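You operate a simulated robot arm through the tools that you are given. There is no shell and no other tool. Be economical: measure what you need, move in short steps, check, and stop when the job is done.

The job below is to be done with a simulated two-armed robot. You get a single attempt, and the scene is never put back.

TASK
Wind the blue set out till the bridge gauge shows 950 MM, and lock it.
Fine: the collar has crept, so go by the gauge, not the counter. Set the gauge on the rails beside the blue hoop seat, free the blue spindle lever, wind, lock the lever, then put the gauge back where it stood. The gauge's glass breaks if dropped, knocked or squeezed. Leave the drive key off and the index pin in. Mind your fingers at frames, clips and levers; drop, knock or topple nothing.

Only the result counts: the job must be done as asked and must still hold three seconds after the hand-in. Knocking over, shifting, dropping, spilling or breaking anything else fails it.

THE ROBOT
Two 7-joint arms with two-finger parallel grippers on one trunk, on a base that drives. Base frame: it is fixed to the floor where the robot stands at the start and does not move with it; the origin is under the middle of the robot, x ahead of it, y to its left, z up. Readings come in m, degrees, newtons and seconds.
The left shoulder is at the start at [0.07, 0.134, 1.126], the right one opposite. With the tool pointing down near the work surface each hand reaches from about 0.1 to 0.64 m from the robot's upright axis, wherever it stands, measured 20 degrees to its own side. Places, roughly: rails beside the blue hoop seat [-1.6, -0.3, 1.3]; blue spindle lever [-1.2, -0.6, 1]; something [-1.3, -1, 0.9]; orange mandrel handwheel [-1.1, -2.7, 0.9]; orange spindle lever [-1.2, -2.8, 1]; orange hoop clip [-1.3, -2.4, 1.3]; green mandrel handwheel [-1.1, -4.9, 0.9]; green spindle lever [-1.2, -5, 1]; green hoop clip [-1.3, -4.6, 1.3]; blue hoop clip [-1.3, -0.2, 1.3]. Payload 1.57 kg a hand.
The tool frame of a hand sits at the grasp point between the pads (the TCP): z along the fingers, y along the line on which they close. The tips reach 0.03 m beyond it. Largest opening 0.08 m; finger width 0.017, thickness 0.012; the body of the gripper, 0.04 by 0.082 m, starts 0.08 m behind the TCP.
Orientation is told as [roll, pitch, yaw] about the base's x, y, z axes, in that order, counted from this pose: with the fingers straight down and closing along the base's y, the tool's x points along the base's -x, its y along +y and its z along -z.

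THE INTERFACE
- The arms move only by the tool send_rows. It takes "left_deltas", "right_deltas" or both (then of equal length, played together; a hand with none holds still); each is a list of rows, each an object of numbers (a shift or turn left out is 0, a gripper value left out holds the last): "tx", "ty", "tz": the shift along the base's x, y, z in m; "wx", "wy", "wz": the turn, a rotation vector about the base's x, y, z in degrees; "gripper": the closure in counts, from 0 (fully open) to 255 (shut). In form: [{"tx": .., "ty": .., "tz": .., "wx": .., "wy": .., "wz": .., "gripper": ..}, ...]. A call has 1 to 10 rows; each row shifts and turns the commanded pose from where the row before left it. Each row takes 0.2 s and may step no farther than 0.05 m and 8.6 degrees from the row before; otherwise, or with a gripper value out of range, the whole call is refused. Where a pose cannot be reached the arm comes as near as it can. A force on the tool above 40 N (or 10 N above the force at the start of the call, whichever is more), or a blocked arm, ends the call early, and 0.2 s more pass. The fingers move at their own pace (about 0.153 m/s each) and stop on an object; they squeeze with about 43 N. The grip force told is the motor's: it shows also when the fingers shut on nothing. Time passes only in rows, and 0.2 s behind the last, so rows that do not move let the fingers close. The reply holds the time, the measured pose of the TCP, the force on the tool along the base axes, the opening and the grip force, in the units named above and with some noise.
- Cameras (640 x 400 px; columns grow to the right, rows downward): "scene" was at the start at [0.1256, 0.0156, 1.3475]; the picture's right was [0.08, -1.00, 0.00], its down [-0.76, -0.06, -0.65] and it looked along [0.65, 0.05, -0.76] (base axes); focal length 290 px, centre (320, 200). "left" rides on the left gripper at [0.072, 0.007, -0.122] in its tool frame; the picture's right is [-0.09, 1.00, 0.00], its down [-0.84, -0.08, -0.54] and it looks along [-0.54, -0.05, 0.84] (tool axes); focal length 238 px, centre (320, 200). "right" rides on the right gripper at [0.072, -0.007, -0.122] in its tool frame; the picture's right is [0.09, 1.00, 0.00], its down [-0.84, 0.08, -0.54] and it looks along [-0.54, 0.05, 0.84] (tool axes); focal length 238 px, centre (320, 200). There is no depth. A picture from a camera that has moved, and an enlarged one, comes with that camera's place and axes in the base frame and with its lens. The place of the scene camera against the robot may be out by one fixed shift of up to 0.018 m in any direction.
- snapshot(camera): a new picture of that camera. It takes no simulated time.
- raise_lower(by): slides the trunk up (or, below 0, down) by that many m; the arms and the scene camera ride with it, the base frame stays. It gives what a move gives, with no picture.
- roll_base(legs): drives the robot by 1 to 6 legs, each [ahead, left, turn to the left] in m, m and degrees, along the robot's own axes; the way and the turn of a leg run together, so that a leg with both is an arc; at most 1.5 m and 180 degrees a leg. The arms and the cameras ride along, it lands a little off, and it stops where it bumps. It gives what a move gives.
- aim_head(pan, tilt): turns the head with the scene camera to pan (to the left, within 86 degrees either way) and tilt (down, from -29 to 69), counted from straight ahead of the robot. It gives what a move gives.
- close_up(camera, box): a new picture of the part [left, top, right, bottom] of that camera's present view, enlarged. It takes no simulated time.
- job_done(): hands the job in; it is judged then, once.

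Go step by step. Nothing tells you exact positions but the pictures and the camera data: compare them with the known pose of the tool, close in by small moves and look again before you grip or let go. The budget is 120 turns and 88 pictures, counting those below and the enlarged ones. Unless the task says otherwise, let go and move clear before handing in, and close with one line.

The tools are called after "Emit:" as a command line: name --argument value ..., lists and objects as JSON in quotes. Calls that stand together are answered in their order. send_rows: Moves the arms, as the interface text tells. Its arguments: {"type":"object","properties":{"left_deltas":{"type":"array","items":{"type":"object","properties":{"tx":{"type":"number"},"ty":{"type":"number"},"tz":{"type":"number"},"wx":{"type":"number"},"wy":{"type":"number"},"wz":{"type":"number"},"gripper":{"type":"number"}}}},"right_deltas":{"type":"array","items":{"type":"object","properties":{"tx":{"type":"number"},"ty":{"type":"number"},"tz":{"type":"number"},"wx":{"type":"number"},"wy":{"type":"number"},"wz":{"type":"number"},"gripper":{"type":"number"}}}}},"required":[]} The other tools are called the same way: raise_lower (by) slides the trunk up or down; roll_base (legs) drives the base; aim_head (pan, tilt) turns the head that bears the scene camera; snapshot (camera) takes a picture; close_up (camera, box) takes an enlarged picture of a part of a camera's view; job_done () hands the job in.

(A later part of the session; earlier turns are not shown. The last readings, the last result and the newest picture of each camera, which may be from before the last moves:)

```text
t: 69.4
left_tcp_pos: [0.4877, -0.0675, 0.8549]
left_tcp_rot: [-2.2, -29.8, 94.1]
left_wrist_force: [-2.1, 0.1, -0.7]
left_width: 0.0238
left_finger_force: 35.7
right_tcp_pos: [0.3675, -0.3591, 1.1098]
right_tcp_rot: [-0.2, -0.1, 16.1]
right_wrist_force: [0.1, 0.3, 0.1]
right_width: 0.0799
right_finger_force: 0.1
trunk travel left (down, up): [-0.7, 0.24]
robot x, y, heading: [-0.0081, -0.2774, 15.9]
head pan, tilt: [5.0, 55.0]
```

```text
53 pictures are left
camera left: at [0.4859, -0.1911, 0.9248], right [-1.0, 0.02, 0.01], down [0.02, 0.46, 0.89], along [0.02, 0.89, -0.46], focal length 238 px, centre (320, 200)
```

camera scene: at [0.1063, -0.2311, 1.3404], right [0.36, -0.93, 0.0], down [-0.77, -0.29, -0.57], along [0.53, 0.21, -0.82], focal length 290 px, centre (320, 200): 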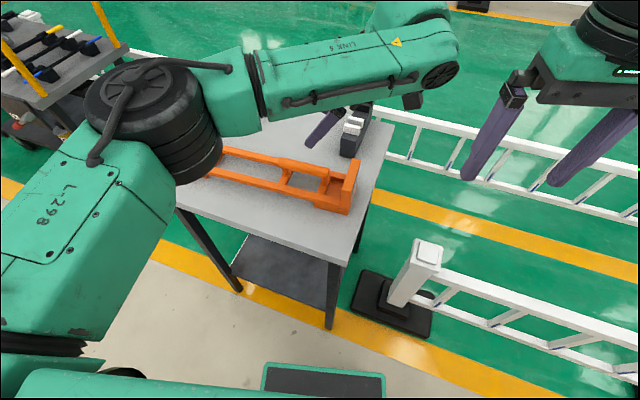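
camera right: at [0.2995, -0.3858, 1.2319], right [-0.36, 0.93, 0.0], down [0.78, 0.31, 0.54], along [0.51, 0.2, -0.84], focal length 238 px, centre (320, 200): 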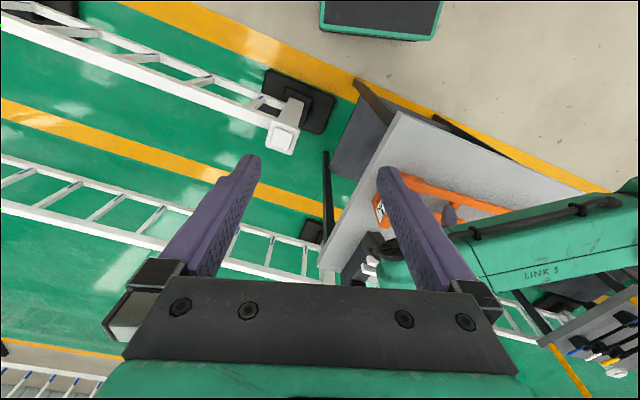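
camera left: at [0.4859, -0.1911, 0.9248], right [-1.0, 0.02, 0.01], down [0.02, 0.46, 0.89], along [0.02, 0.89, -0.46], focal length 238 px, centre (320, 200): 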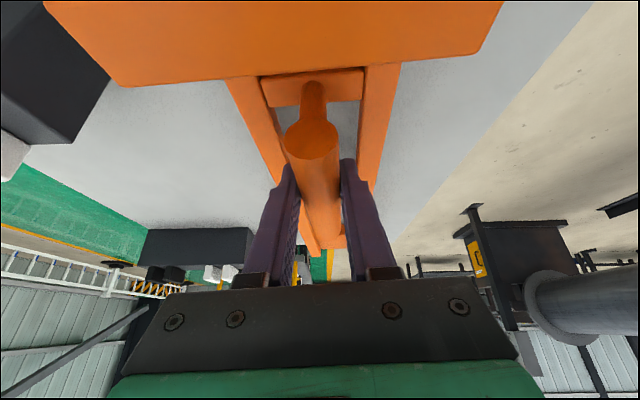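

Gripped (24 mm). I lift gently and check that it hangs level.

Emit:
send_rows --left_deltas '[{"tz": 0.005}, {"tz": 0.015}, {"tz": 0.02}, {"tz": 0.025}, {"tz": 0.025}, {"tz": 0.02}]'

Emit:
snapshot --camera "scene"

Emit:
snapshot --camera "left"

```text
t: 70.8
left_tcp_pos: [0.4854, -0.0644, 0.9663]
left_tcp_rot: [-2.1, -29.9, 94.2]
left_wrist_force: [-1.0, 0.2, 0.5]
left_width: 0.0
left_finger_force: 21.3
right_tcp_pos: [0.3667, -0.3589, 1.1096]
right_tcp_rot: [-0.1, -0.1, 16.0]
right_wrist_force: [-0.3, -0.4, -1.0]
right_width: 0.0801
right_finger_force: 0.0
trunk travel left (down, up): [-0.7, 0.24]
robot x, y, heading: [-0.0066, -0.2774, 15.9]
head pan, tilt: [5.0, 55.0]
```

```text
52 pictures are left
camera scene: at [0.1054, -0.2295, 1.3404], right [0.36, -0.93, 0.0], down [-0.76, -0.29, -0.57], along [0.54, 0.21, -0.82], focal length 290 px, centre (320, 200)
```

scene: 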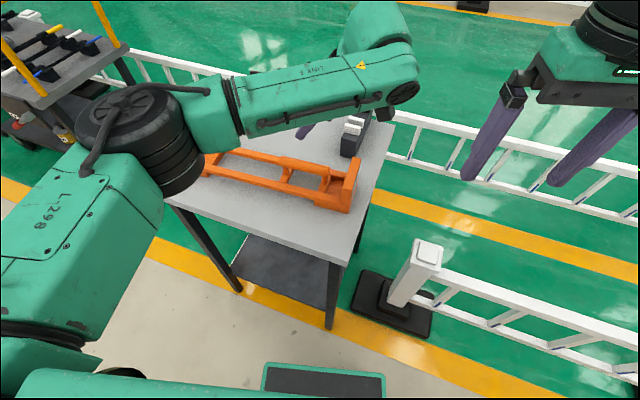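

```text
51 pictures are left
camera left: at [0.485, -0.1893, 1.0361], right [-1.0, 0.02, 0.01], down [0.02, 0.46, 0.89], along [0.02, 0.89, -0.46], focal length 238 px, centre (320, 200)
```

left: 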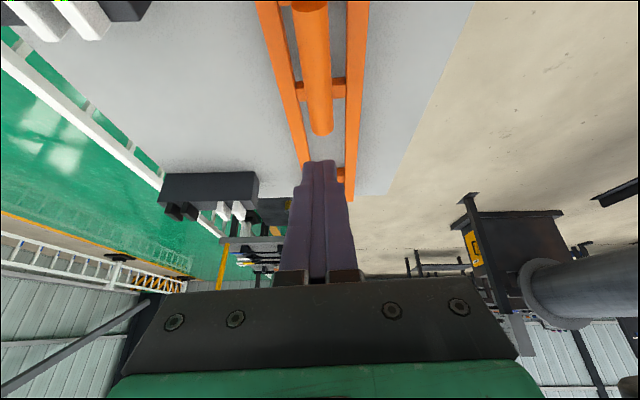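

The handle slipped out of the pads and the gauge stayed on the table. I check it closely before retrying slower.

Emit:
close_up --camera "left" --box '[230, 0, 410, 200]'

Emit:
close_up --camera "scene" --box '[190, 90, 400, 230]'

```text
2.00 times, centred on (320, 100) of left
camera zoom: at [0.485, -0.1893, 1.0361], right [-1.0, 0.02, 0.01], down [0.02, 0.46, 0.89], along [0.02, 0.89, -0.46], focal length 477 px, centre (320, 400)
```

zoom: 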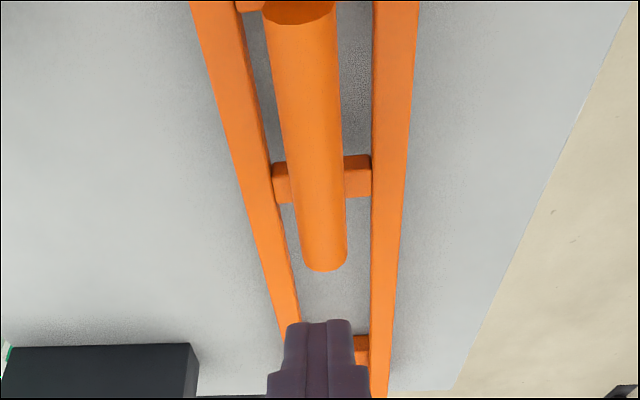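

```text
2.86 times, centred on (295, 160) of scene
camera zoom: at [0.1054, -0.2295, 1.3404], right [0.36, -0.93, 0.0], down [-0.76, -0.29, -0.57], along [0.54, 0.21, -0.82], focal length 828 px, centre (391, 314)
```

zoom: 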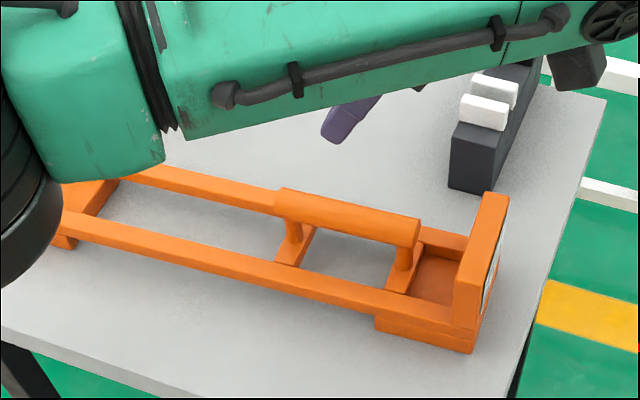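

The gauge stands unharmed. I reopen, go back down a bit deeper, grip, wait, and lift only a few mm to test.

Emit:
send_rows --left_deltas '[{"gripper": 0, "tx": 0.004}, {}, {"tz": -0.03}, {"tz": -0.03}, {"tz": -0.025}, {"tz": -0.02}, {"tz": -0.014}]'

Emit:
close_up --camera "left" --box '[200, 40, 440, 290]'

```text
t: 72.4
left_tcp_pos: [0.489, -0.0666, 0.8474]
left_tcp_rot: [-2.1, -29.9, 94.4]
left_wrist_force: [0.6, 0.6, 0.4]
left_width: 0.0798
left_finger_force: 0.1
right_tcp_pos: [0.3659, -0.3594, 1.1099]
right_tcp_rot: [0.0, -0.1, 16.0]
right_wrist_force: [-0.5, -0.2, 0.4]
right_width: 0.0802
right_finger_force: 0.0
trunk travel left (down, up): [-0.7, 0.24]
robot x, y, heading: [-0.0065, -0.2772, 16.1]
head pan, tilt: [5.0, 55.0]
```

```text
1.60 times, centred on (320, 165) of left
camera zoom: at [0.4886, -0.1899, 0.917], right [-1.0, 0.02, 0.01], down [0.02, 0.46, 0.89], along [0.02, 0.89, -0.46], focal length 381 px, centre (320, 256)
```

zoom: 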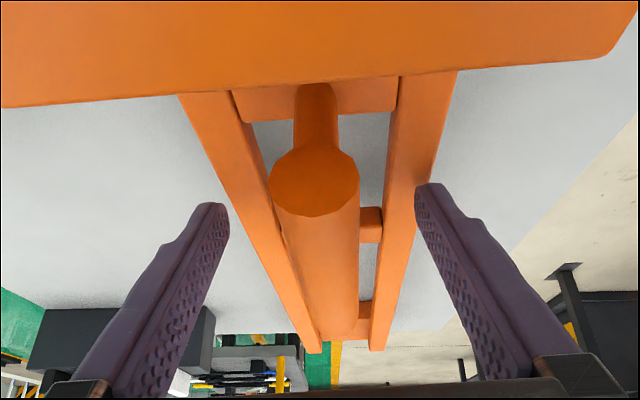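

Emit:
send_rows --left_deltas '[{"gripper": 150}, {"gripper": 190}, {"gripper": 255}, {}, {}, {}, {}, {}]'

Emit:
send_rows --left_deltas '[{"tz": 0.002}, {"tz": 0.002}, {"tz": 0.003}, {"tz": 0.003}]'

Emit:
close_up --camera "left" --box '[200, 40, 440, 290]'

Emit:
close_up --camera "scene" --box '[190, 90, 400, 230]'

```text
t: 74.2
left_tcp_pos: [0.4904, -0.0667, 0.8481]
left_tcp_rot: [-2.1, -29.8, 94.1]
left_wrist_force: [-0.9, -0.5, 0.4]
left_width: 0.0235
left_finger_force: 35.9
right_tcp_pos: [0.366, -0.3593, 1.1089]
right_tcp_rot: [-0.1, -0.2, 16.0]
right_wrist_force: [0.5, 0.9, -0.7]
right_width: 0.0802
right_finger_force: 0.0
trunk travel left (down, up): [-0.7, 0.24]
robot x, y, heading: [-0.007, -0.2773, 15.9]
head pan, tilt: [5.0, 55.0]
```

```text
t: 75.2
left_tcp_pos: [0.4907, -0.0666, 0.8568]
left_tcp_rot: [-2.0, -29.8, 94.2]
left_wrist_force: [0.3, -0.3, -6.0]
left_width: 0.0238
left_finger_force: 36.3
right_tcp_pos: [0.3673, -0.3589, 1.1096]
right_tcp_rot: [0.0, 0.0, 16.0]
right_wrist_force: [-0.3, 0.3, -0.2]
right_width: 0.0801
right_finger_force: 0.0
trunk travel left (down, up): [-0.7, 0.24]
robot x, y, heading: [-0.0093, -0.2819, 16.2]
head pan, tilt: [5.0, 55.0]
```

```text
1.60 times, centred on (320, 165) of left
camera zoom: at [0.4893, -0.1896, 0.9267], right [-1.0, 0.02, 0.01], down [0.02, 0.46, 0.89], along [0.02, 0.89, -0.46], focal length 381 px, centre (320, 256)
```

zoom: 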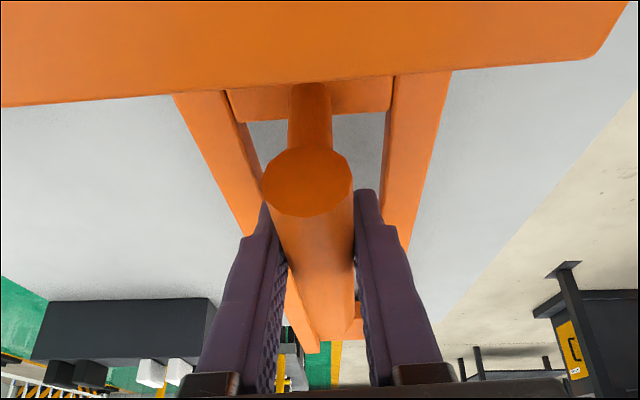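

```text
2.86 times, centred on (295, 160) of scene
camera zoom: at [0.1065, -0.2291, 1.3403], right [0.36, -0.93, 0.0], down [-0.77, -0.29, -0.57], along [0.53, 0.21, -0.82], focal length 828 px, centre (391, 314)
```

zoom: 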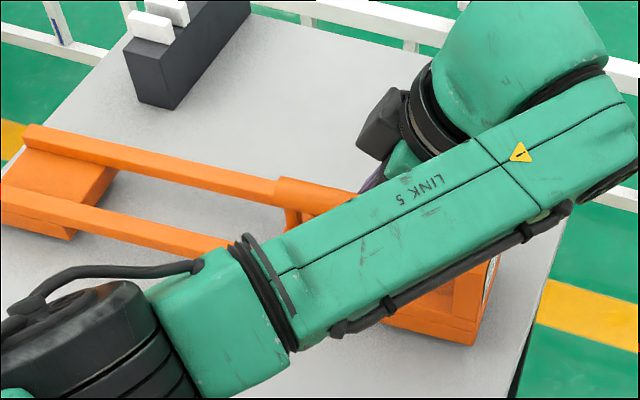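

Emit:
send_rows --left_deltas '[{"tz": 0.003}, {"tz": 0.004}, {"tz": 0.004}, {"tz": 0.004}]'

Emit:
close_up --camera "left" --box '[200, 40, 440, 290]'

```text
t: 76.2
left_tcp_pos: [0.4904, -0.0652, 0.872]
left_tcp_rot: [-2.0, -29.8, 94.3]
left_wrist_force: [-0.3, -0.8, -4.6]
left_width: 0.0237
left_finger_force: 35.1
right_tcp_pos: [0.368, -0.3593, 1.1089]
right_tcp_rot: [-0.1, -0.1, 15.9]
right_wrist_force: [-0.5, -0.5, 0.5]
right_width: 0.0802
right_finger_force: 0.1
trunk travel left (down, up): [-0.7, 0.24]
robot x, y, heading: [-0.0088, -0.2766, 15.7]
head pan, tilt: [5.0, 55.0]
```

```text
1.60 times, centred on (320, 165) of left
camera zoom: at [0.4894, -0.1894, 0.9418], right [-1.0, 0.02, 0.01], down [0.02, 0.46, 0.89], along [0.01, 0.89, -0.46], focal length 381 px, centre (320, 256)
```

zoom: 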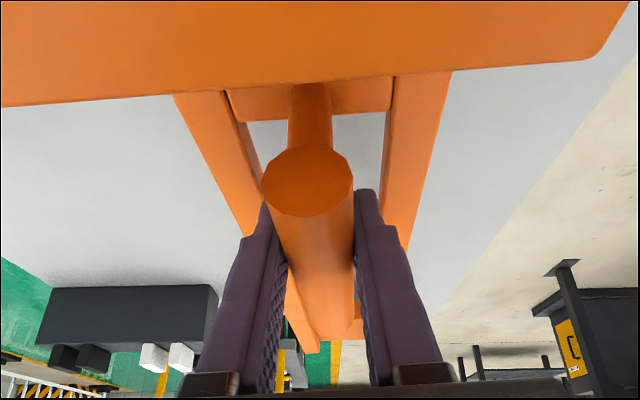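

The gauge moves rigidly with the hand, about 0.5 kg. I lift on gently.

Emit:
send_rows --left_deltas '[{"tz": 0.006}, {"tz": 0.008}, {"tz": 0.01}, {"tz": 0.01}, {"tz": 0.01}, {"tz": 0.01}, {"tz": 0.01}, {"tz": 0.008}, {"tz": 0.006}]'

Emit:
close_up --camera "left" --box '[200, 40, 440, 290]'

Emit:
snapshot --camera "scene"

```text
t: 78.2
left_tcp_pos: [0.4893, -0.0644, 0.9503]
left_tcp_rot: [-2.1, -29.7, 94.2]
left_wrist_force: [0.0, 0.0, -5.1]
left_width: 0.0237
left_finger_force: 35.7
right_tcp_pos: [0.3683, -0.3589, 1.1089]
right_tcp_rot: [-0.1, -0.1, 16.0]
right_wrist_force: [-0.3, 0.3, 0.0]
right_width: 0.0795
right_finger_force: 0.0
trunk travel left (down, up): [-0.7, 0.24]
robot x, y, heading: [-0.0064, -0.2803, 16.1]
head pan, tilt: [5.0, 55.0]
```

```text
1.60 times, centred on (320, 165) of left
camera zoom: at [0.4891, -0.189, 1.02], right [-1.0, 0.02, 0.01], down [0.02, 0.46, 0.89], along [0.01, 0.89, -0.46], focal length 381 px, centre (320, 256)
```

zoom: 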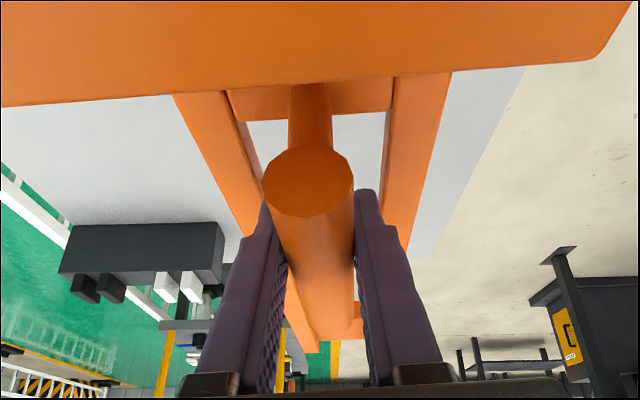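

```text
43 pictures are left
camera scene: at [0.1064, -0.229, 1.3403], right [0.36, -0.93, 0.0], down [-0.77, -0.29, -0.57], along [0.53, 0.21, -0.82], focal length 290 px, centre (320, 200)
```

scene: 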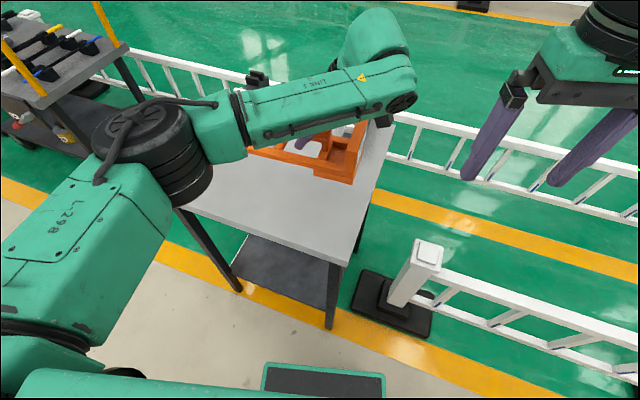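

Held firmly. I raise the trunk, then turn the wrist so the gauge points ahead of me.

Emit:
raise_lower --by 0.24

Emit:
send_rows --left_deltas '[{"wz": -7.8, "tx": -0.01, "ty": 0.005}, {"wz": -7.8, "tx": -0.01, "ty": 0.005}, {"wz": -7.8, "tx": -0.01, "ty": 0.005}, {"wz": -7.8, "tx": -0.01, "ty": 0.005}, {"wz": -7.8, "tx": -0.01, "ty": 0.005}, {"wz": -7.8, "tx": -0.01, "ty": 0.005}, {"wz": -7.8, "tx": -0.01, "ty": 0.005}, {"wz": -7.8, "tx": -0.01, "ty": 0.005}, {"wz": -7.8, "tx": -0.01, "ty": 0.004}, {"wz": -7.8, "tx": -0.01}]'

Emit:
snapshot --camera "scene"

```text
t: 80.7
left_tcp_pos: [0.4907, -0.0642, 1.1894]
left_tcp_rot: [-2.1, -29.8, 94.2]
left_wrist_force: [-0.8, 0.0, -5.5]
left_width: 0.0236
left_finger_force: 36.2
right_tcp_pos: [0.3677, -0.3592, 1.3498]
right_tcp_rot: [0.0, -0.1, 16.1]
right_wrist_force: [-0.2, -0.6, 0.3]
right_width: 0.0799
right_finger_force: 0.1
trunk travel left (down, up): [-0.94, 0.0]
robot x, y, heading: [-0.0074, -0.2818, 15.9]
head pan, tilt: [5.0, 55.0]
```

```text
t: 82.9
left_tcp_pos: [0.3889, -0.0209, 1.191]
left_tcp_rot: [-2.2, -30.0, 16.1]
left_wrist_force: [-0.5, -1.3, -5.5]
left_width: 0.024
left_finger_force: 36.1
right_tcp_pos: [0.3662, -0.3584, 1.3494]
right_tcp_rot: [0.0, 0.0, 15.9]
right_wrist_force: [-1.0, -0.3, 0.4]
right_width: 0.0798
right_finger_force: 0.0
trunk travel left (down, up): [-0.94, 0.0]
robot x, y, heading: [-0.0087, -0.2792, 16.1]
head pan, tilt: [5.0, 55.0]
```

```text
42 pictures are left
camera scene: at [0.1053, -0.2284, 1.5804], right [0.36, -0.93, 0.0], down [-0.76, -0.29, -0.57], along [0.54, 0.21, -0.82], focal length 290 px, centre (320, 200)
```

scene: 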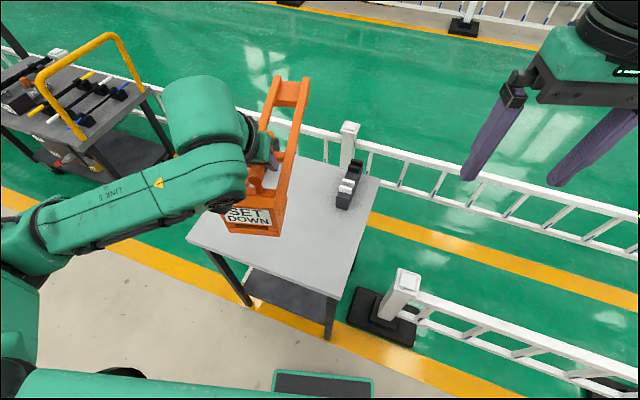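

I raise the hand to rail-clearing height, then drive round to face the rails, stopping well short.

Emit:
send_rows --left_deltas '[{"tz": 0.015}, {"tz": 0.024}, {"tz": 0.024}, {"tz": 0.024}, {"tz": 0.024}, {"tz": 0.024}, {"tz": 0.024}, {"tz": 0.024}, {"tz": 0.024}, {"tz": 0.013}]'

Emit:
roll_base --legs '[[-0.25, 0, 0], [0, 0, 164]]'

Emit:
aim_head --pan 10 --tilt 25

Emit:
snapshot --camera "scene"

```text
t: 85.1
left_tcp_pos: [0.3912, -0.02, 1.4119]
left_tcp_rot: [-2.2, -29.7, 16.2]
left_wrist_force: [-0.5, 0.8, -5.4]
left_width: 0.0235
left_finger_force: 35.7
right_tcp_pos: [0.3666, -0.3593, 1.35]
right_tcp_rot: [0.0, -0.1, 16.0]
right_wrist_force: [0.0, 0.8, -0.1]
right_width: 0.0799
right_finger_force: 0.1
trunk travel left (down, up): [-0.94, 0.0]
robot x, y, heading: [-0.0093, -0.2771, 15.9]
head pan, tilt: [5.0, 55.0]
```

```text
t: 93.7
left_tcp_pos: [-0.7034, -0.4898, 1.4107]
left_tcp_rot: [-2.2, -29.8, -179.1]
left_wrist_force: [0.7, 0.1, -4.6]
left_width: 0.0233
left_finger_force: 36.2
right_tcp_pos: [-0.5889, -0.1714, 1.3498]
right_tcp_rot: [-0.2, 0.0, -179.3]
right_wrist_force: [0.2, 0.5, 0.2]
right_width: 0.0799
right_finger_force: 0.0
trunk travel left (down, up): [-0.94, 0.0]
robot x, y, heading: [-0.2504, -0.3463, -179.2]
head pan, tilt: [5.0, 55.0]
```

```text
t: 94.7
left_tcp_pos: [-0.7037, -0.4907, 1.411]
left_tcp_rot: [-2.1, -29.8, -179.0]
left_wrist_force: [0.2, -0.6, -5.5]
left_width: 0.0237
left_finger_force: 35.9
right_tcp_pos: [-0.591, -0.1701, 1.3495]
right_tcp_rot: [-0.2, -0.1, -179.3]
right_wrist_force: [0.4, 1.1, 0.4]
right_width: 0.0801
right_finger_force: 0.0
trunk travel left (down, up): [-0.94, 0.0]
robot x, y, heading: [-0.2512, -0.3456, -179.3]
head pan, tilt: [10.0, 25.0]
```

```text
41 pictures are left
camera scene: at [-0.3928, -0.3562, 1.6242], right [-0.19, 0.98, 0.0], down [0.42, 0.08, -0.91], along [-0.89, -0.17, -0.42], focal length 290 px, centre (320, 200)
```

scene: 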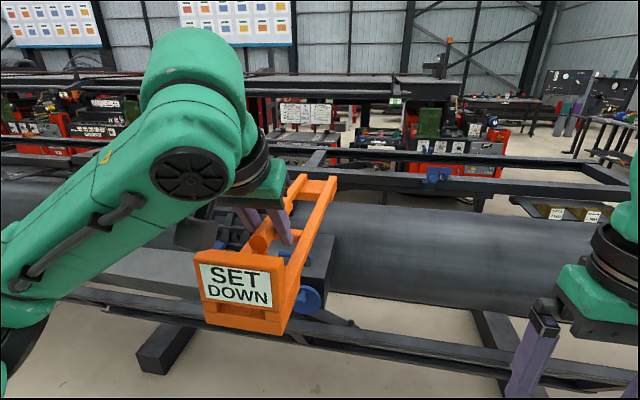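

Gauge is carried level, display toward me. I slide right to line it up at y≈-0.30 and drive forward partway.

Emit:
roll_base --legs '[[0, -0.19, 0], [0.35, 0, 0]]'

Emit:
aim_head --pan 15 --tilt 30

Emit:
snapshot --camera "scene"

```text
t: 98.1
left_tcp_pos: [-1.0489, -0.3011, 1.4134]
left_tcp_rot: [-2.1, -30.0, -179.2]
left_wrist_force: [1.2, 0.8, -4.8]
left_width: 0.0238
left_finger_force: 35.2
right_tcp_pos: [-0.9345, 0.0184, 1.3491]
right_tcp_rot: [-0.1, -0.2, -179.4]
right_wrist_force: [0.4, -0.4, -0.2]
right_width: 0.08
right_finger_force: 0.0
trunk travel left (down, up): [-0.94, 0.0]
robot x, y, heading: [-0.5993, -0.1593, -179.4]
head pan, tilt: [10.0, 25.0]
```

```text
t: 98.7
left_tcp_pos: [-1.0497, -0.2996, 1.4112]
left_tcp_rot: [-2.1, -29.8, -179.3]
left_wrist_force: [0.1, 0.6, -5.6]
left_width: 0.0236
left_finger_force: 36.2
right_tcp_pos: [-0.9361, 0.0185, 1.3495]
right_tcp_rot: [-0.1, -0.1, -179.3]
right_wrist_force: [-0.4, 0.7, 1.0]
right_width: 0.0798
right_finger_force: 0.0
trunk travel left (down, up): [-0.94, 0.0]
robot x, y, heading: [-0.5973, -0.1589, -179.2]
head pan, tilt: [15.0, 30.0]
```

```text
40 pictures are left
camera scene: at [-0.7356, -0.175, 1.6165], right [-0.27, 0.96, 0.0], down [0.48, 0.13, -0.87], along [-0.83, -0.23, -0.5], focal length 290 px, centre (320, 200)
```

scene: 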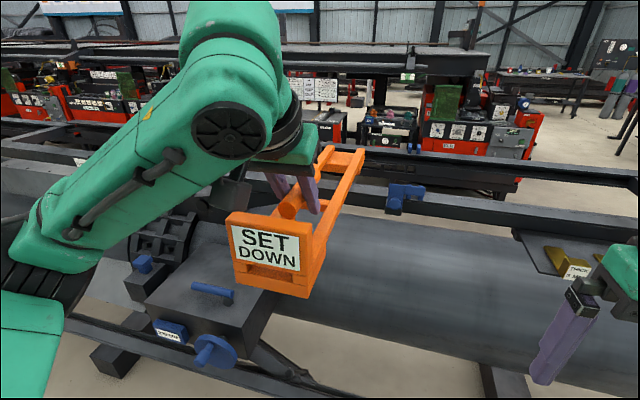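

Emit:
send_rows --right_deltas '[{"tx": 0.03, "tz": 0.02}, {"tx": 0.03, "tz": 0.02}, {"tx": 0.03, "tz": 0.02}]'

Emit:
close_up --camera "scene" --box '[310, 130, 500, 250]'

```text
t: 99.5
left_tcp_pos: [-1.0496, -0.3016, 1.4116]
left_tcp_rot: [-2.3, -29.9, -179.2]
left_wrist_force: [0.7, -0.4, -4.9]
left_width: 0.0239
left_finger_force: 36.0
right_tcp_pos: [-0.8447, 0.0187, 1.4098]
right_tcp_rot: [-0.1, -0.1, -179.4]
right_wrist_force: [-0.2, 0.1, -0.3]
right_width: 0.0801
right_finger_force: 0.0
trunk travel left (down, up): [-0.94, 0.0]
robot x, y, heading: [-0.5977, -0.1588, -179.4]
head pan, tilt: [15.0, 30.0]
```

```text
3.33 times, centred on (405, 190) of scene
camera zoom: at [-0.7349, -0.1752, 1.6165], right [-0.27, 0.96, 0.0], down [0.48, 0.13, -0.87], along [-0.83, -0.23, -0.5], focal length 966 px, centre (37, 233)
```

zoom: 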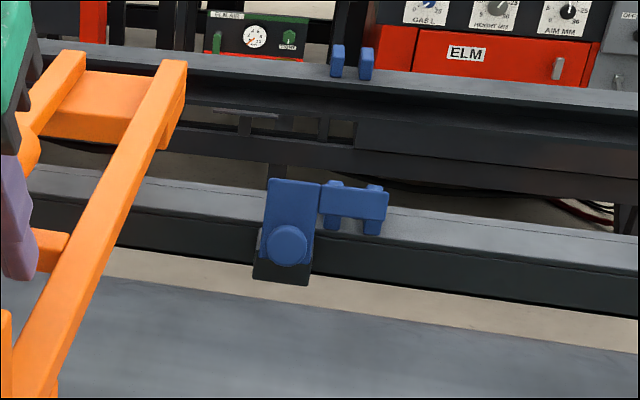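

Rails: top z≈1.26, near rail x≈-1.36…-1.42, far ≈-1.67…-1.72. I drive 0.2 m closer and then extend the arm.

Emit:
roll_base --legs '[[0.2, 0, -0.5]]'

Emit:
send_rows --left_deltas '[{"tx": -0.015}, {"tx": -0.02}, {"tx": -0.02}, {"tx": -0.02}, {"tx": -0.02}, {"tx": -0.02}, {"tx": -0.015}]'

Emit:
snapshot --camera "scene"

```text
t: 101.1
left_tcp_pos: [-1.2447, -0.3016, 1.4119]
left_tcp_rot: [-2.2, -30.0, -179.5]
left_wrist_force: [0.4, 0.6, -5.2]
left_width: 0.0236
left_finger_force: 36.1
right_tcp_pos: [-1.0394, 0.0172, 1.4114]
right_tcp_rot: [-0.1, -0.3, -179.6]
right_wrist_force: [0.7, 0.4, 0.7]
right_width: 0.0801
right_finger_force: 0.0
trunk travel left (down, up): [-0.94, 0.0]
robot x, y, heading: [-0.7963, -0.1618, -179.8]
head pan, tilt: [15.0, 30.0]
```

```text
t: 102.7
left_tcp_pos: [-1.3818, -0.2983, 1.4095]
left_tcp_rot: [-2.2, -29.7, -179.7]
left_wrist_force: [0.1, 0.3, -5.2]
left_width: 0.0236
left_finger_force: 35.7
right_tcp_pos: [-1.0453, 0.0192, 1.41]
right_tcp_rot: [-0.1, 0.0, -179.7]
right_wrist_force: [-0.6, -0.5, 0.8]
right_width: 0.0802
right_finger_force: 0.1
trunk travel left (down, up): [-0.94, 0.0]
robot x, y, heading: [-0.7971, -0.1557, -179.8]
head pan, tilt: [15.0, 30.0]
```

```text
38 pictures are left
camera scene: at [-0.9379, -0.1753, 1.6162], right [-0.26, 0.96, 0.0], down [0.48, 0.13, -0.86], along [-0.83, -0.23, -0.5], focal length 290 px, centre (320, 200)
```

scene: 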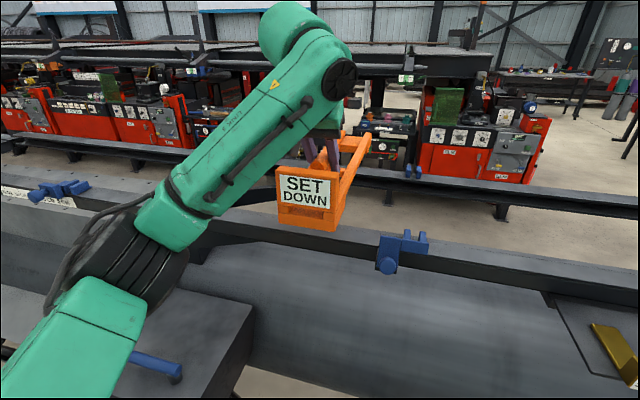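

Emit:
send_rows --left_deltas '[{"tx": -0.02}, {"tx": -0.02}, {"tx": -0.014}, {"tz": -0.015}, {"tz": -0.015}]'

Emit:
close_up --camera "scene" --box '[250, 110, 450, 270]'

Emit:
snapshot --camera "left"

```text
t: 103.9
left_tcp_pos: [-1.4377, -0.2999, 1.3806]
left_tcp_rot: [-2.1, -29.8, -179.6]
left_wrist_force: [-0.3, 0.0, -5.5]
left_width: 0.0238
left_finger_force: 35.8
right_tcp_pos: [-1.0452, 0.0178, 1.4098]
right_tcp_rot: [-0.1, -0.1, -179.7]
right_wrist_force: [1.1, -0.2, 0.1]
right_width: 0.08
right_finger_force: 0.1
trunk travel left (down, up): [-0.94, 0.0]
robot x, y, heading: [-0.7926, -0.1591, -179.6]
head pan, tilt: [15.0, 30.0]
```

```text
2.50 times, centred on (350, 190) of scene
camera zoom: at [-0.9376, -0.1764, 1.6162], right [-0.26, 0.96, 0.0], down [0.48, 0.13, -0.87], along [-0.83, -0.23, -0.5], focal length 724 px, centre (245, 225)
```

zoom: 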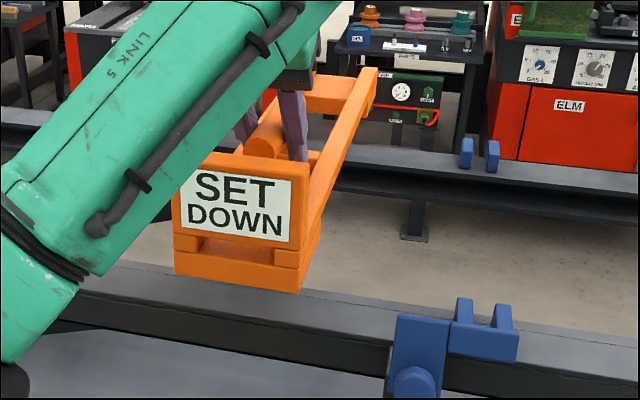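

```text
36 pictures are left
camera left: at [-1.3134, -0.3107, 1.4504], right [-0.09, -1.0, 0.01], down [-0.46, 0.05, 0.89], along [-0.89, 0.07, -0.46], focal length 238 px, centre (320, 200)
```

left: 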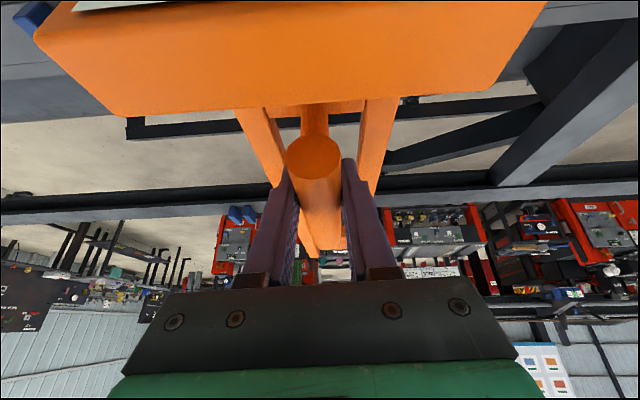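

Gauge centre is over the rails' middle. I lower it in small steps, watching the wrist force.

Emit:
send_rows --left_deltas '[{"tz": -0.006}, {"tz": -0.006}, {"tz": -0.005}, {"tz": -0.004}, {"tz": -0.004}]'

Emit:
close_up --camera "scene" --box '[250, 110, 450, 270]'

```text
t: 105.1
left_tcp_pos: [-1.4357, -0.3005, 1.3546]
left_tcp_rot: [-2.1, -29.8, -179.6]
left_wrist_force: [-0.2, 0.2, -6.2]
left_width: 0.0237
left_finger_force: 35.9
right_tcp_pos: [-1.0458, 0.0187, 1.4098]
right_tcp_rot: [-0.1, -0.1, -179.7]
right_wrist_force: [-1.0, -1.1, 0.4]
right_width: 0.08
right_finger_force: 0.0
trunk travel left (down, up): [-0.94, 0.0]
robot x, y, heading: [-0.7981, -0.1616, -179.7]
head pan, tilt: [15.0, 30.0]
```

```text
2.50 times, centred on (350, 190) of scene
camera zoom: at [-0.9369, -0.176, 1.6163], right [-0.26, 0.96, 0.0], down [0.48, 0.13, -0.87], along [-0.83, -0.23, -0.5], focal length 724 px, centre (245, 225)
```

zoom: 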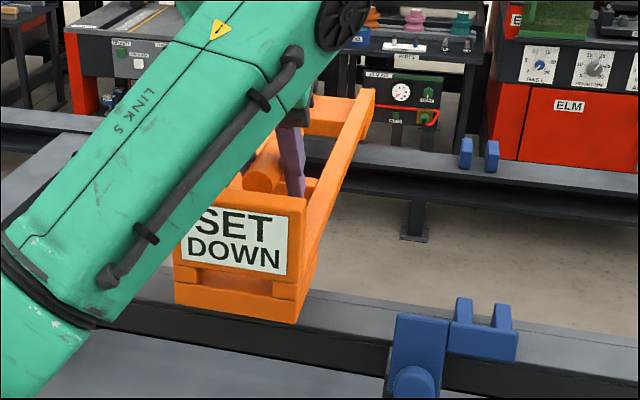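

Emit:
send_rows --left_deltas '[{"tz": -0.003}, {"tz": -0.003}, {"tz": -0.003}]'

Emit:
send_rows --left_deltas '[{"tz": -0.002}, {"tz": -0.002}]'

Emit:
send_rows --left_deltas '[{"tz": -0.002}, {"tz": -0.002}]'

```text
t: 105.9
left_tcp_pos: [-1.4362, -0.3006, 1.3469]
left_tcp_rot: [-2.2, -29.8, -179.5]
left_wrist_force: [-0.4, -0.7, -4.8]
left_width: 0.0237
left_finger_force: 36.3
right_tcp_pos: [-1.0443, 0.0184, 1.4101]
right_tcp_rot: [-0.1, 0.0, -179.6]
right_wrist_force: [0.4, -0.6, -0.5]
right_width: 0.0801
right_finger_force: 0.1
trunk travel left (down, up): [-0.94, 0.0]
robot x, y, heading: [-0.7944, -0.1614, -179.8]
head pan, tilt: [15.0, 30.0]
```

```text
t: 106.5
left_tcp_pos: [-1.4349, -0.3008, 1.3433]
left_tcp_rot: [-2.1, -29.8, -179.5]
left_wrist_force: [0.3, -0.8, -4.6]
left_width: 0.0237
left_finger_force: 36.2
right_tcp_pos: [-1.0447, 0.0184, 1.4095]
right_tcp_rot: [-0.2, -0.1, -179.6]
right_wrist_force: [0.6, 0.2, -0.9]
right_width: 0.0799
right_finger_force: 0.1
trunk travel left (down, up): [-0.94, 0.0]
robot x, y, heading: [-0.7956, -0.1608, -179.8]
head pan, tilt: [15.0, 30.0]
```

```text
t: 107.1
left_tcp_pos: [-1.4356, -0.3013, 1.34]
left_tcp_rot: [-2.2, -29.8, -179.6]
left_wrist_force: [0.3, -0.4, -6.0]
left_width: 0.0237
left_finger_force: 35.1
right_tcp_pos: [-1.0443, 0.0184, 1.4104]
right_tcp_rot: [-0.2, -0.1, -179.6]
right_wrist_force: [-0.6, -0.3, -0.2]
right_width: 0.0799
right_finger_force: 0.1
trunk travel left (down, up): [-0.94, 0.0]
robot x, y, heading: [-0.7946, -0.1601, -179.7]
head pan, tilt: [15.0, 30.0]
```

Emit:
send_rows --left_deltas '[{"tz": -0.002}, {"tz": -0.002}]'

Emit:
send_rows --left_deltas '[{"tz": -0.002}, {"tz": -0.002}]'

Emit:
close_up --camera "scene" --box '[250, 130, 450, 270]'

```text
t: 107.7
left_tcp_pos: [-1.436, -0.2996, 1.3362]
left_tcp_rot: [-2.1, -29.8, -179.5]
left_wrist_force: [-0.2, -0.4, -5.5]
left_width: 0.0236
left_finger_force: 36.2
right_tcp_pos: [-1.0456, 0.0188, 1.4094]
right_tcp_rot: [-0.1, 0.0, -179.6]
right_wrist_force: [-0.9, -0.2, 0.4]
right_width: 0.0801
right_finger_force: 0.0
trunk travel left (down, up): [-0.94, 0.0]
robot x, y, heading: [-0.7909, -0.1618, -179.6]
head pan, tilt: [15.0, 30.0]
```

```text
t: 108.3
left_tcp_pos: [-1.4371, -0.3, 1.3306]
left_tcp_rot: [-2.3, -29.8, -179.6]
left_wrist_force: [-1.0, -0.2, -5.3]
left_width: 0.0238
left_finger_force: 35.8
right_tcp_pos: [-1.046, 0.0201, 1.4099]
right_tcp_rot: [-0.1, -0.2, -179.7]
right_wrist_force: [-0.6, 0.0, 0.7]
right_width: 0.0801
right_finger_force: 0.1
trunk travel left (down, up): [-0.94, 0.0]
robot x, y, heading: [-0.7958, -0.1583, -179.9]
head pan, tilt: [15.0, 30.0]
```

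```text
2.86 times, centred on (350, 200) of scene
camera zoom: at [-0.937, -0.1756, 1.6163], right [-0.26, 0.96, 0.0], down [0.48, 0.13, -0.87], along [-0.83, -0.23, -0.5], focal length 828 px, centre (234, 200)
```

zoom: 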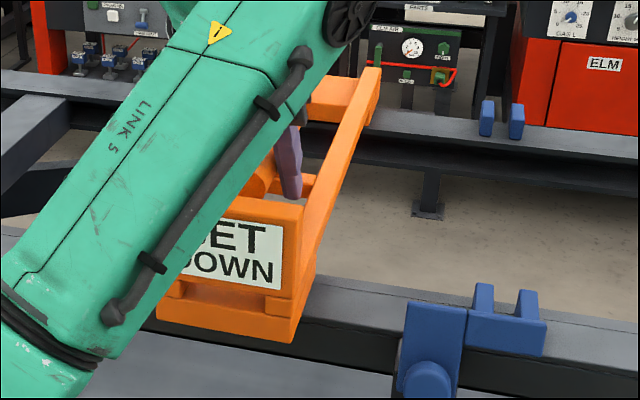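

Emit:
send_rows --left_deltas '[{"tz": -0.0025}, {"tz": -0.0025}]'

Emit:
send_rows --left_deltas '[{"tz": -0.002}, {"tz": -0.002}]'

Emit:
send_rows --left_deltas '[{"tz": -0.002}, {"tz": -0.002}]'

Emit:
close_up --camera "scene" --box '[250, 130, 450, 270]'

```text
t: 108.9
left_tcp_pos: [-1.4359, -0.3003, 1.3268]
left_tcp_rot: [-2.2, -29.9, -179.4]
left_wrist_force: [-0.4, 0.2, -2.9]
left_width: 0.0238
left_finger_force: 35.6
right_tcp_pos: [-1.0446, 0.0186, 1.4093]
right_tcp_rot: [-0.1, -0.1, -179.7]
right_wrist_force: [0.3, 0.1, -0.8]
right_width: 0.0801
right_finger_force: 0.0
trunk travel left (down, up): [-0.94, 0.0]
robot x, y, heading: [-0.7938, -0.1637, -179.8]
head pan, tilt: [15.0, 30.0]
```

```text
t: 109.5
left_tcp_pos: [-1.4345, -0.2987, 1.3238]
left_tcp_rot: [-2.1, -30.0, -179.5]
left_wrist_force: [0.2, -0.1, -0.9]
left_width: 0.0237
left_finger_force: 35.8
right_tcp_pos: [-1.0433, 0.018, 1.4108]
right_tcp_rot: [-0.1, -0.2, -179.7]
right_wrist_force: [0.8, -0.4, 0.0]
right_width: 0.0803
right_finger_force: 0.0
trunk travel left (down, up): [-0.94, 0.0]
robot x, y, heading: [-0.7968, -0.1597, -179.8]
head pan, tilt: [15.0, 30.0]
```

```text
t: 110.1
left_tcp_pos: [-1.4342, -0.2984, 1.3207]
left_tcp_rot: [-2.3, -30.2, -179.5]
left_wrist_force: [-3.4, -1.6, 14.6]
left_width: 0.0235
left_finger_force: 36.0
right_tcp_pos: [-1.042, 0.0176, 1.4112]
right_tcp_rot: [-0.1, -0.2, -179.8]
right_wrist_force: [-0.5, -0.2, 0.8]
right_width: 0.0801
right_finger_force: 0.1
trunk travel left (down, up): [-0.94, 0.0]
robot x, y, heading: [-0.796, -0.161, -180.2]
head pan, tilt: [15.0, 30.0]
```

```text
2.86 times, centred on (350, 200) of scene
camera zoom: at [-0.9336, -0.1753, 1.6169], right [-0.26, 0.96, 0.0], down [0.48, 0.13, -0.87], along [-0.84, -0.23, -0.5], focal length 828 px, centre (234, 200)
```

zoom: 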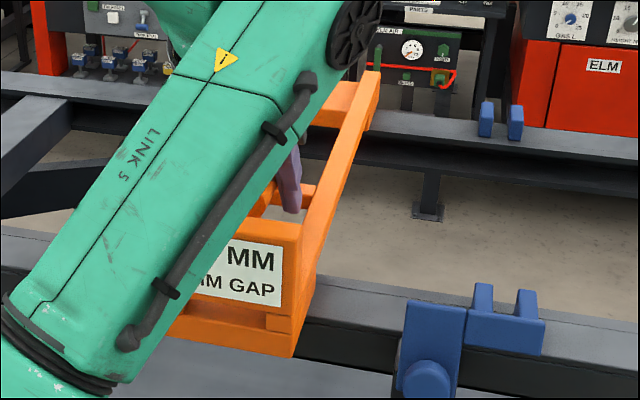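

The gauge rests on both rails and now reads. I ease the pressure off, open, and back the hand away.

Emit:
send_rows --left_deltas '[{"tz": 0.002}, {"tz": 0.001}, {}]'

Emit:
send_rows --left_deltas '[{"gripper": 150}, {"gripper": 110}, {"gripper": 60}, {"gripper": 0}, {}]'

Emit:
snapshot --camera "left"

```text
t: 110.9
left_tcp_pos: [-1.4339, -0.2989, 1.3211]
left_tcp_rot: [-2.0, -29.7, -179.6]
left_wrist_force: [-0.3, -0.8, 3.4]
left_width: 0.0239
left_finger_force: 36.4
right_tcp_pos: [-1.0427, 0.0182, 1.4098]
right_tcp_rot: [-0.2, -0.1, -179.7]
right_wrist_force: [0.6, 0.6, 0.0]
right_width: 0.0801
right_finger_force: 0.0
trunk travel left (down, up): [-0.94, 0.0]
robot x, y, heading: [-0.7937, -0.1611, -179.8]
head pan, tilt: [15.0, 30.0]
```

```text
t: 112.1
left_tcp_pos: [-1.4348, -0.3003, 1.3215]
left_tcp_rot: [-2.1, -29.9, -179.6]
left_wrist_force: [-0.3, 0.7, -0.1]
left_width: 0.08
left_finger_force: 0.1
right_tcp_pos: [-1.0447, 0.0195, 1.4111]
right_tcp_rot: [-0.1, -0.2, -179.7]
right_wrist_force: [0.6, 0.0, 0.5]
right_width: 0.0802
right_finger_force: 0.2
trunk travel left (down, up): [-0.94, 0.0]
robot x, y, heading: [-0.7938, -0.1616, -179.5]
head pan, tilt: [15.0, 30.0]
```

```text
32 pictures are left
camera left: at [-1.3109, -0.3104, 1.3912], right [-0.09, -1.0, 0.01], down [-0.46, 0.05, 0.89], along [-0.89, 0.07, -0.46], focal length 238 px, centre (320, 200)
```

left: 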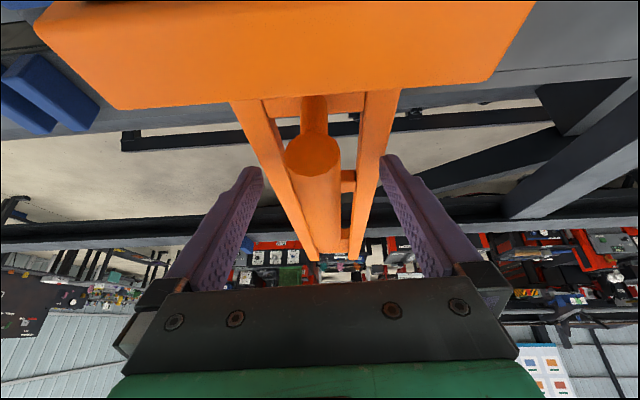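

Emit:
send_rows --left_deltas '[{"tz": 0.015}, {"tz": 0.025}, {"tz": 0.03}, {"tz": 0.03}, {"tx": 0.04}, {"tx": 0.05}, {"tx": 0.05}, {"tx": 0.05}, {"tx": 0.05}, {"tx": 0.04}]'

Emit:
snapshot --camera "scene"

Emit:
close_up --camera "scene" --box '[250, 110, 410, 250]'

```text
t: 114.3
left_tcp_pos: [-1.1487, -0.3008, 1.4237]
left_tcp_rot: [-2.1, -30.0, -179.4]
left_wrist_force: [-0.2, -0.4, 0.3]
left_width: 0.0802
left_finger_force: 0.1
right_tcp_pos: [-1.0411, 0.0173, 1.4111]
right_tcp_rot: [-0.2, -0.3, -179.7]
right_wrist_force: [0.1, -0.8, 0.2]
right_width: 0.0798
right_finger_force: 0.2
trunk travel left (down, up): [-0.94, 0.0]
robot x, y, heading: [-0.798, -0.1596, -179.8]
head pan, tilt: [15.0, 30.0]
```

```text
31 pictures are left
camera scene: at [-0.9321, -0.1763, 1.6167], right [-0.26, 0.96, 0.0], down [0.48, 0.13, -0.87], along [-0.84, -0.23, -0.5], focal length 290 px, centre (320, 200)
```

scene: 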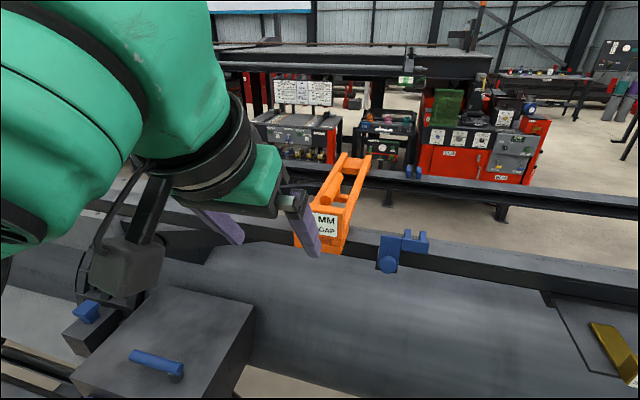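

```text
2.86 times, centred on (330, 180) of scene
camera zoom: at [-0.9321, -0.1763, 1.6167], right [-0.26, 0.96, 0.0], down [0.48, 0.13, -0.87], along [-0.84, -0.23, -0.5], focal length 828 px, centre (291, 257)
```

zoom: 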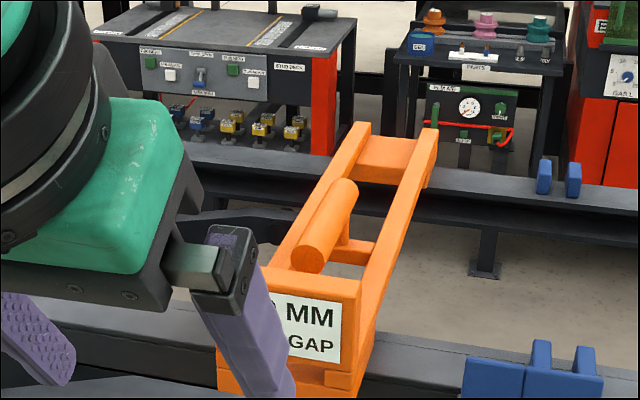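

The gauge is set. I back off and move to face the lever and handwheel, then read the display.

Emit:
roll_base --legs '[[-0.25, 0, 0], [0, 0.33, 0]]'

Emit:
aim_head --pan -12 --tilt 30

Emit:
snapshot --camera "scene"

```text
t: 117.9
left_tcp_pos: [-0.9026, -0.631, 1.423]
left_tcp_rot: [-2.0, -29.9, -179.4]
left_wrist_force: [-0.1, 0.9, -0.2]
left_width: 0.0802
left_finger_force: 0.1
right_tcp_pos: [-0.7949, -0.313, 1.4097]
right_tcp_rot: [0.1, -0.3, -179.6]
right_wrist_force: [-0.6, -0.3, 0.1]
right_width: 0.0801
right_finger_force: 0.0
trunk travel left (down, up): [-0.94, 0.0]
robot x, y, heading: [-0.5478, -0.4919, -179.4]
head pan, tilt: [15.0, 30.0]
```

```text
t: 118.8
left_tcp_pos: [-0.9033, -0.6359, 1.4229]
left_tcp_rot: [-2.2, -29.9, -179.3]
left_wrist_force: [0.0, -0.2, -0.3]
left_width: 0.0799
left_finger_force: 0.0
right_tcp_pos: [-0.7952, -0.3174, 1.4108]
right_tcp_rot: [-0.1, -0.1, -179.7]
right_wrist_force: [0.6, -0.5, -0.2]
right_width: 0.0799
right_finger_force: 0.2
trunk travel left (down, up): [-0.94, 0.0]
robot x, y, heading: [-0.5447, -0.4927, -179.4]
head pan, tilt: [-12.0, 30.0]
```

```text
29 pictures are left
camera scene: at [-0.6881, -0.4685, 1.6165], right [0.2, 0.98, 0.0], down [0.49, -0.1, -0.87], along [-0.85, 0.17, -0.5], focal length 290 px, centre (320, 200)
```

scene: 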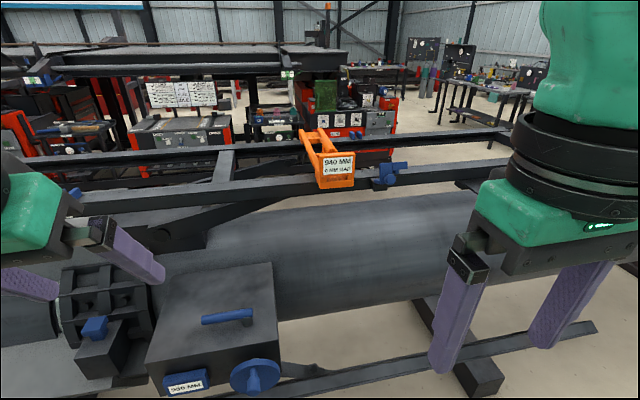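

Emit:
close_up --camera "scene" --box '[280, 115, 400, 205]'

Emit:
close_up --camera "scene" --box '[140, 290, 300, 400]'

```text
4.44 times, centred on (340, 160) of scene
camera zoom: at [-0.6881, -0.4685, 1.6165], right [0.2, 0.98, 0.0], down [0.49, -0.1, -0.87], along [-0.85, 0.17, -0.5], focal length 1287 px, centre (231, 378)
```

zoom: 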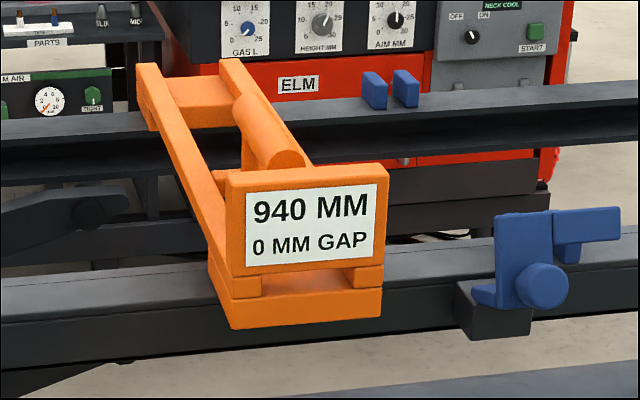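

```text
3.64 times, centred on (220, 345) of scene
camera zoom: at [-0.6881, -0.4685, 1.6165], right [0.2, 0.98, 0.0], down [0.49, -0.1, -0.87], along [-0.85, 0.17, -0.5], focal length 1053 px, centre (684, -327)
```

zoom: 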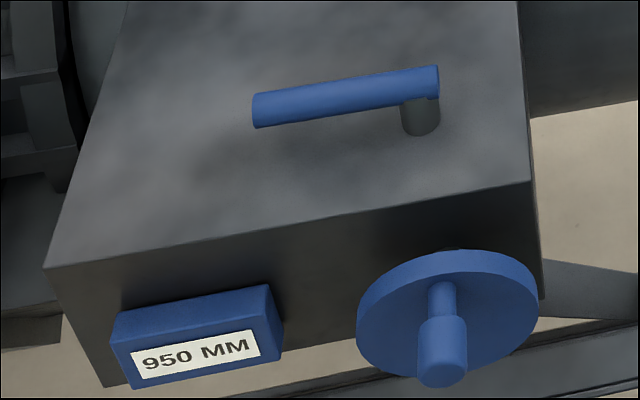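

Gauge reads 940 MM, 0 MM gap: it is well seated and the set must go out 10 mm. I lower the trunk and ready the left hand (upright, closed) to swing the spindle lever.

Emit:
raise_lower --by -0.2

Emit:
roll_base --legs '[[0.1, 0, 0]]'

Emit:
send_rows --left_deltas '[{"wy": -7.5, "gripper": 255}, {"wy": -7.5, "tx": -0.03}, {"wy": -7.5, "tx": -0.03}, {"wy": -7.5, "tx": -0.03}, {"tx": -0.03, "ty": 0.002}]' --right_deltas '[{"tx": 0.02}, {"tx": 0.02}, {"tx": 0.02}, {}, {}]'

Emit:
snapshot --camera "left"

```text
t: 121.0
left_tcp_pos: [-0.9034, -0.6341, 1.2242]
left_tcp_rot: [-2.1, -29.9, -179.4]
left_wrist_force: [-0.2, 0.5, 0.3]
left_width: 0.08
left_finger_force: 0.0
right_tcp_pos: [-0.7955, -0.3165, 1.2116]
right_tcp_rot: [-0.1, -0.2, -179.7]
right_wrist_force: [-0.4, 0.0, -0.1]
right_width: 0.08
right_finger_force: 0.1
trunk travel left (down, up): [-0.74, 0.2]
robot x, y, heading: [-0.5486, -0.498, -179.6]
head pan, tilt: [-12.0, 30.0]
```

```text
t: 122.2
left_tcp_pos: [-1.0008, -0.6353, 1.223]
left_tcp_rot: [-2.0, -30.1, -179.3]
left_wrist_force: [0.5, -0.4, -0.1]
left_width: 0.0799
left_finger_force: 0.1
right_tcp_pos: [-0.8933, -0.3177, 1.2103]
right_tcp_rot: [-0.1, -0.3, -179.5]
right_wrist_force: [-0.2, -0.9, -0.3]
right_width: 0.0803
right_finger_force: 0.2
trunk travel left (down, up): [-0.74, 0.2]
robot x, y, heading: [-0.6493, -0.4962, -179.5]
head pan, tilt: [-12.0, 30.0]
```

```text
t: 123.4
left_tcp_pos: [-1.1205, -0.6327, 1.2216]
left_tcp_rot: [-1.9, 0.2, -179.5]
left_wrist_force: [0.3, 0.0, -0.1]
left_width: 0.0
left_finger_force: 21.3
right_tcp_pos: [-0.8368, -0.3168, 1.2092]
right_tcp_rot: [0.0, -0.1, -179.4]
right_wrist_force: [-0.1, 0.3, 1.0]
right_width: 0.0798
right_finger_force: 0.1
trunk travel left (down, up): [-0.74, 0.2]
robot x, y, heading: [-0.6488, -0.495, -179.4]
head pan, tilt: [-12.0, 30.0]
```

```text
26 pictures are left
camera left: at [-1.0488, -0.6425, 1.344], right [-0.08, -1.0, -0.03], down [-0.84, 0.05, 0.54], along [-0.54, 0.07, -0.84], focal length 238 px, centre (320, 200)
```

left: 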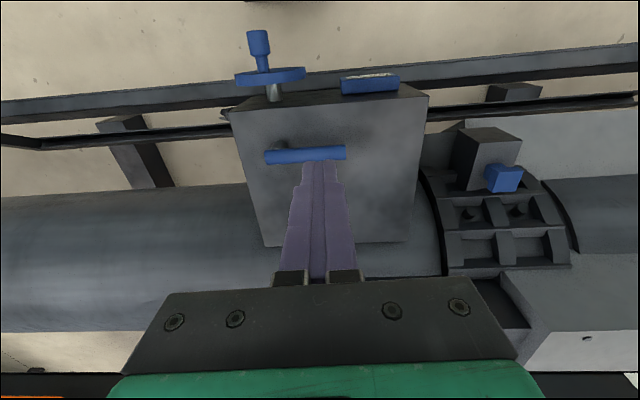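

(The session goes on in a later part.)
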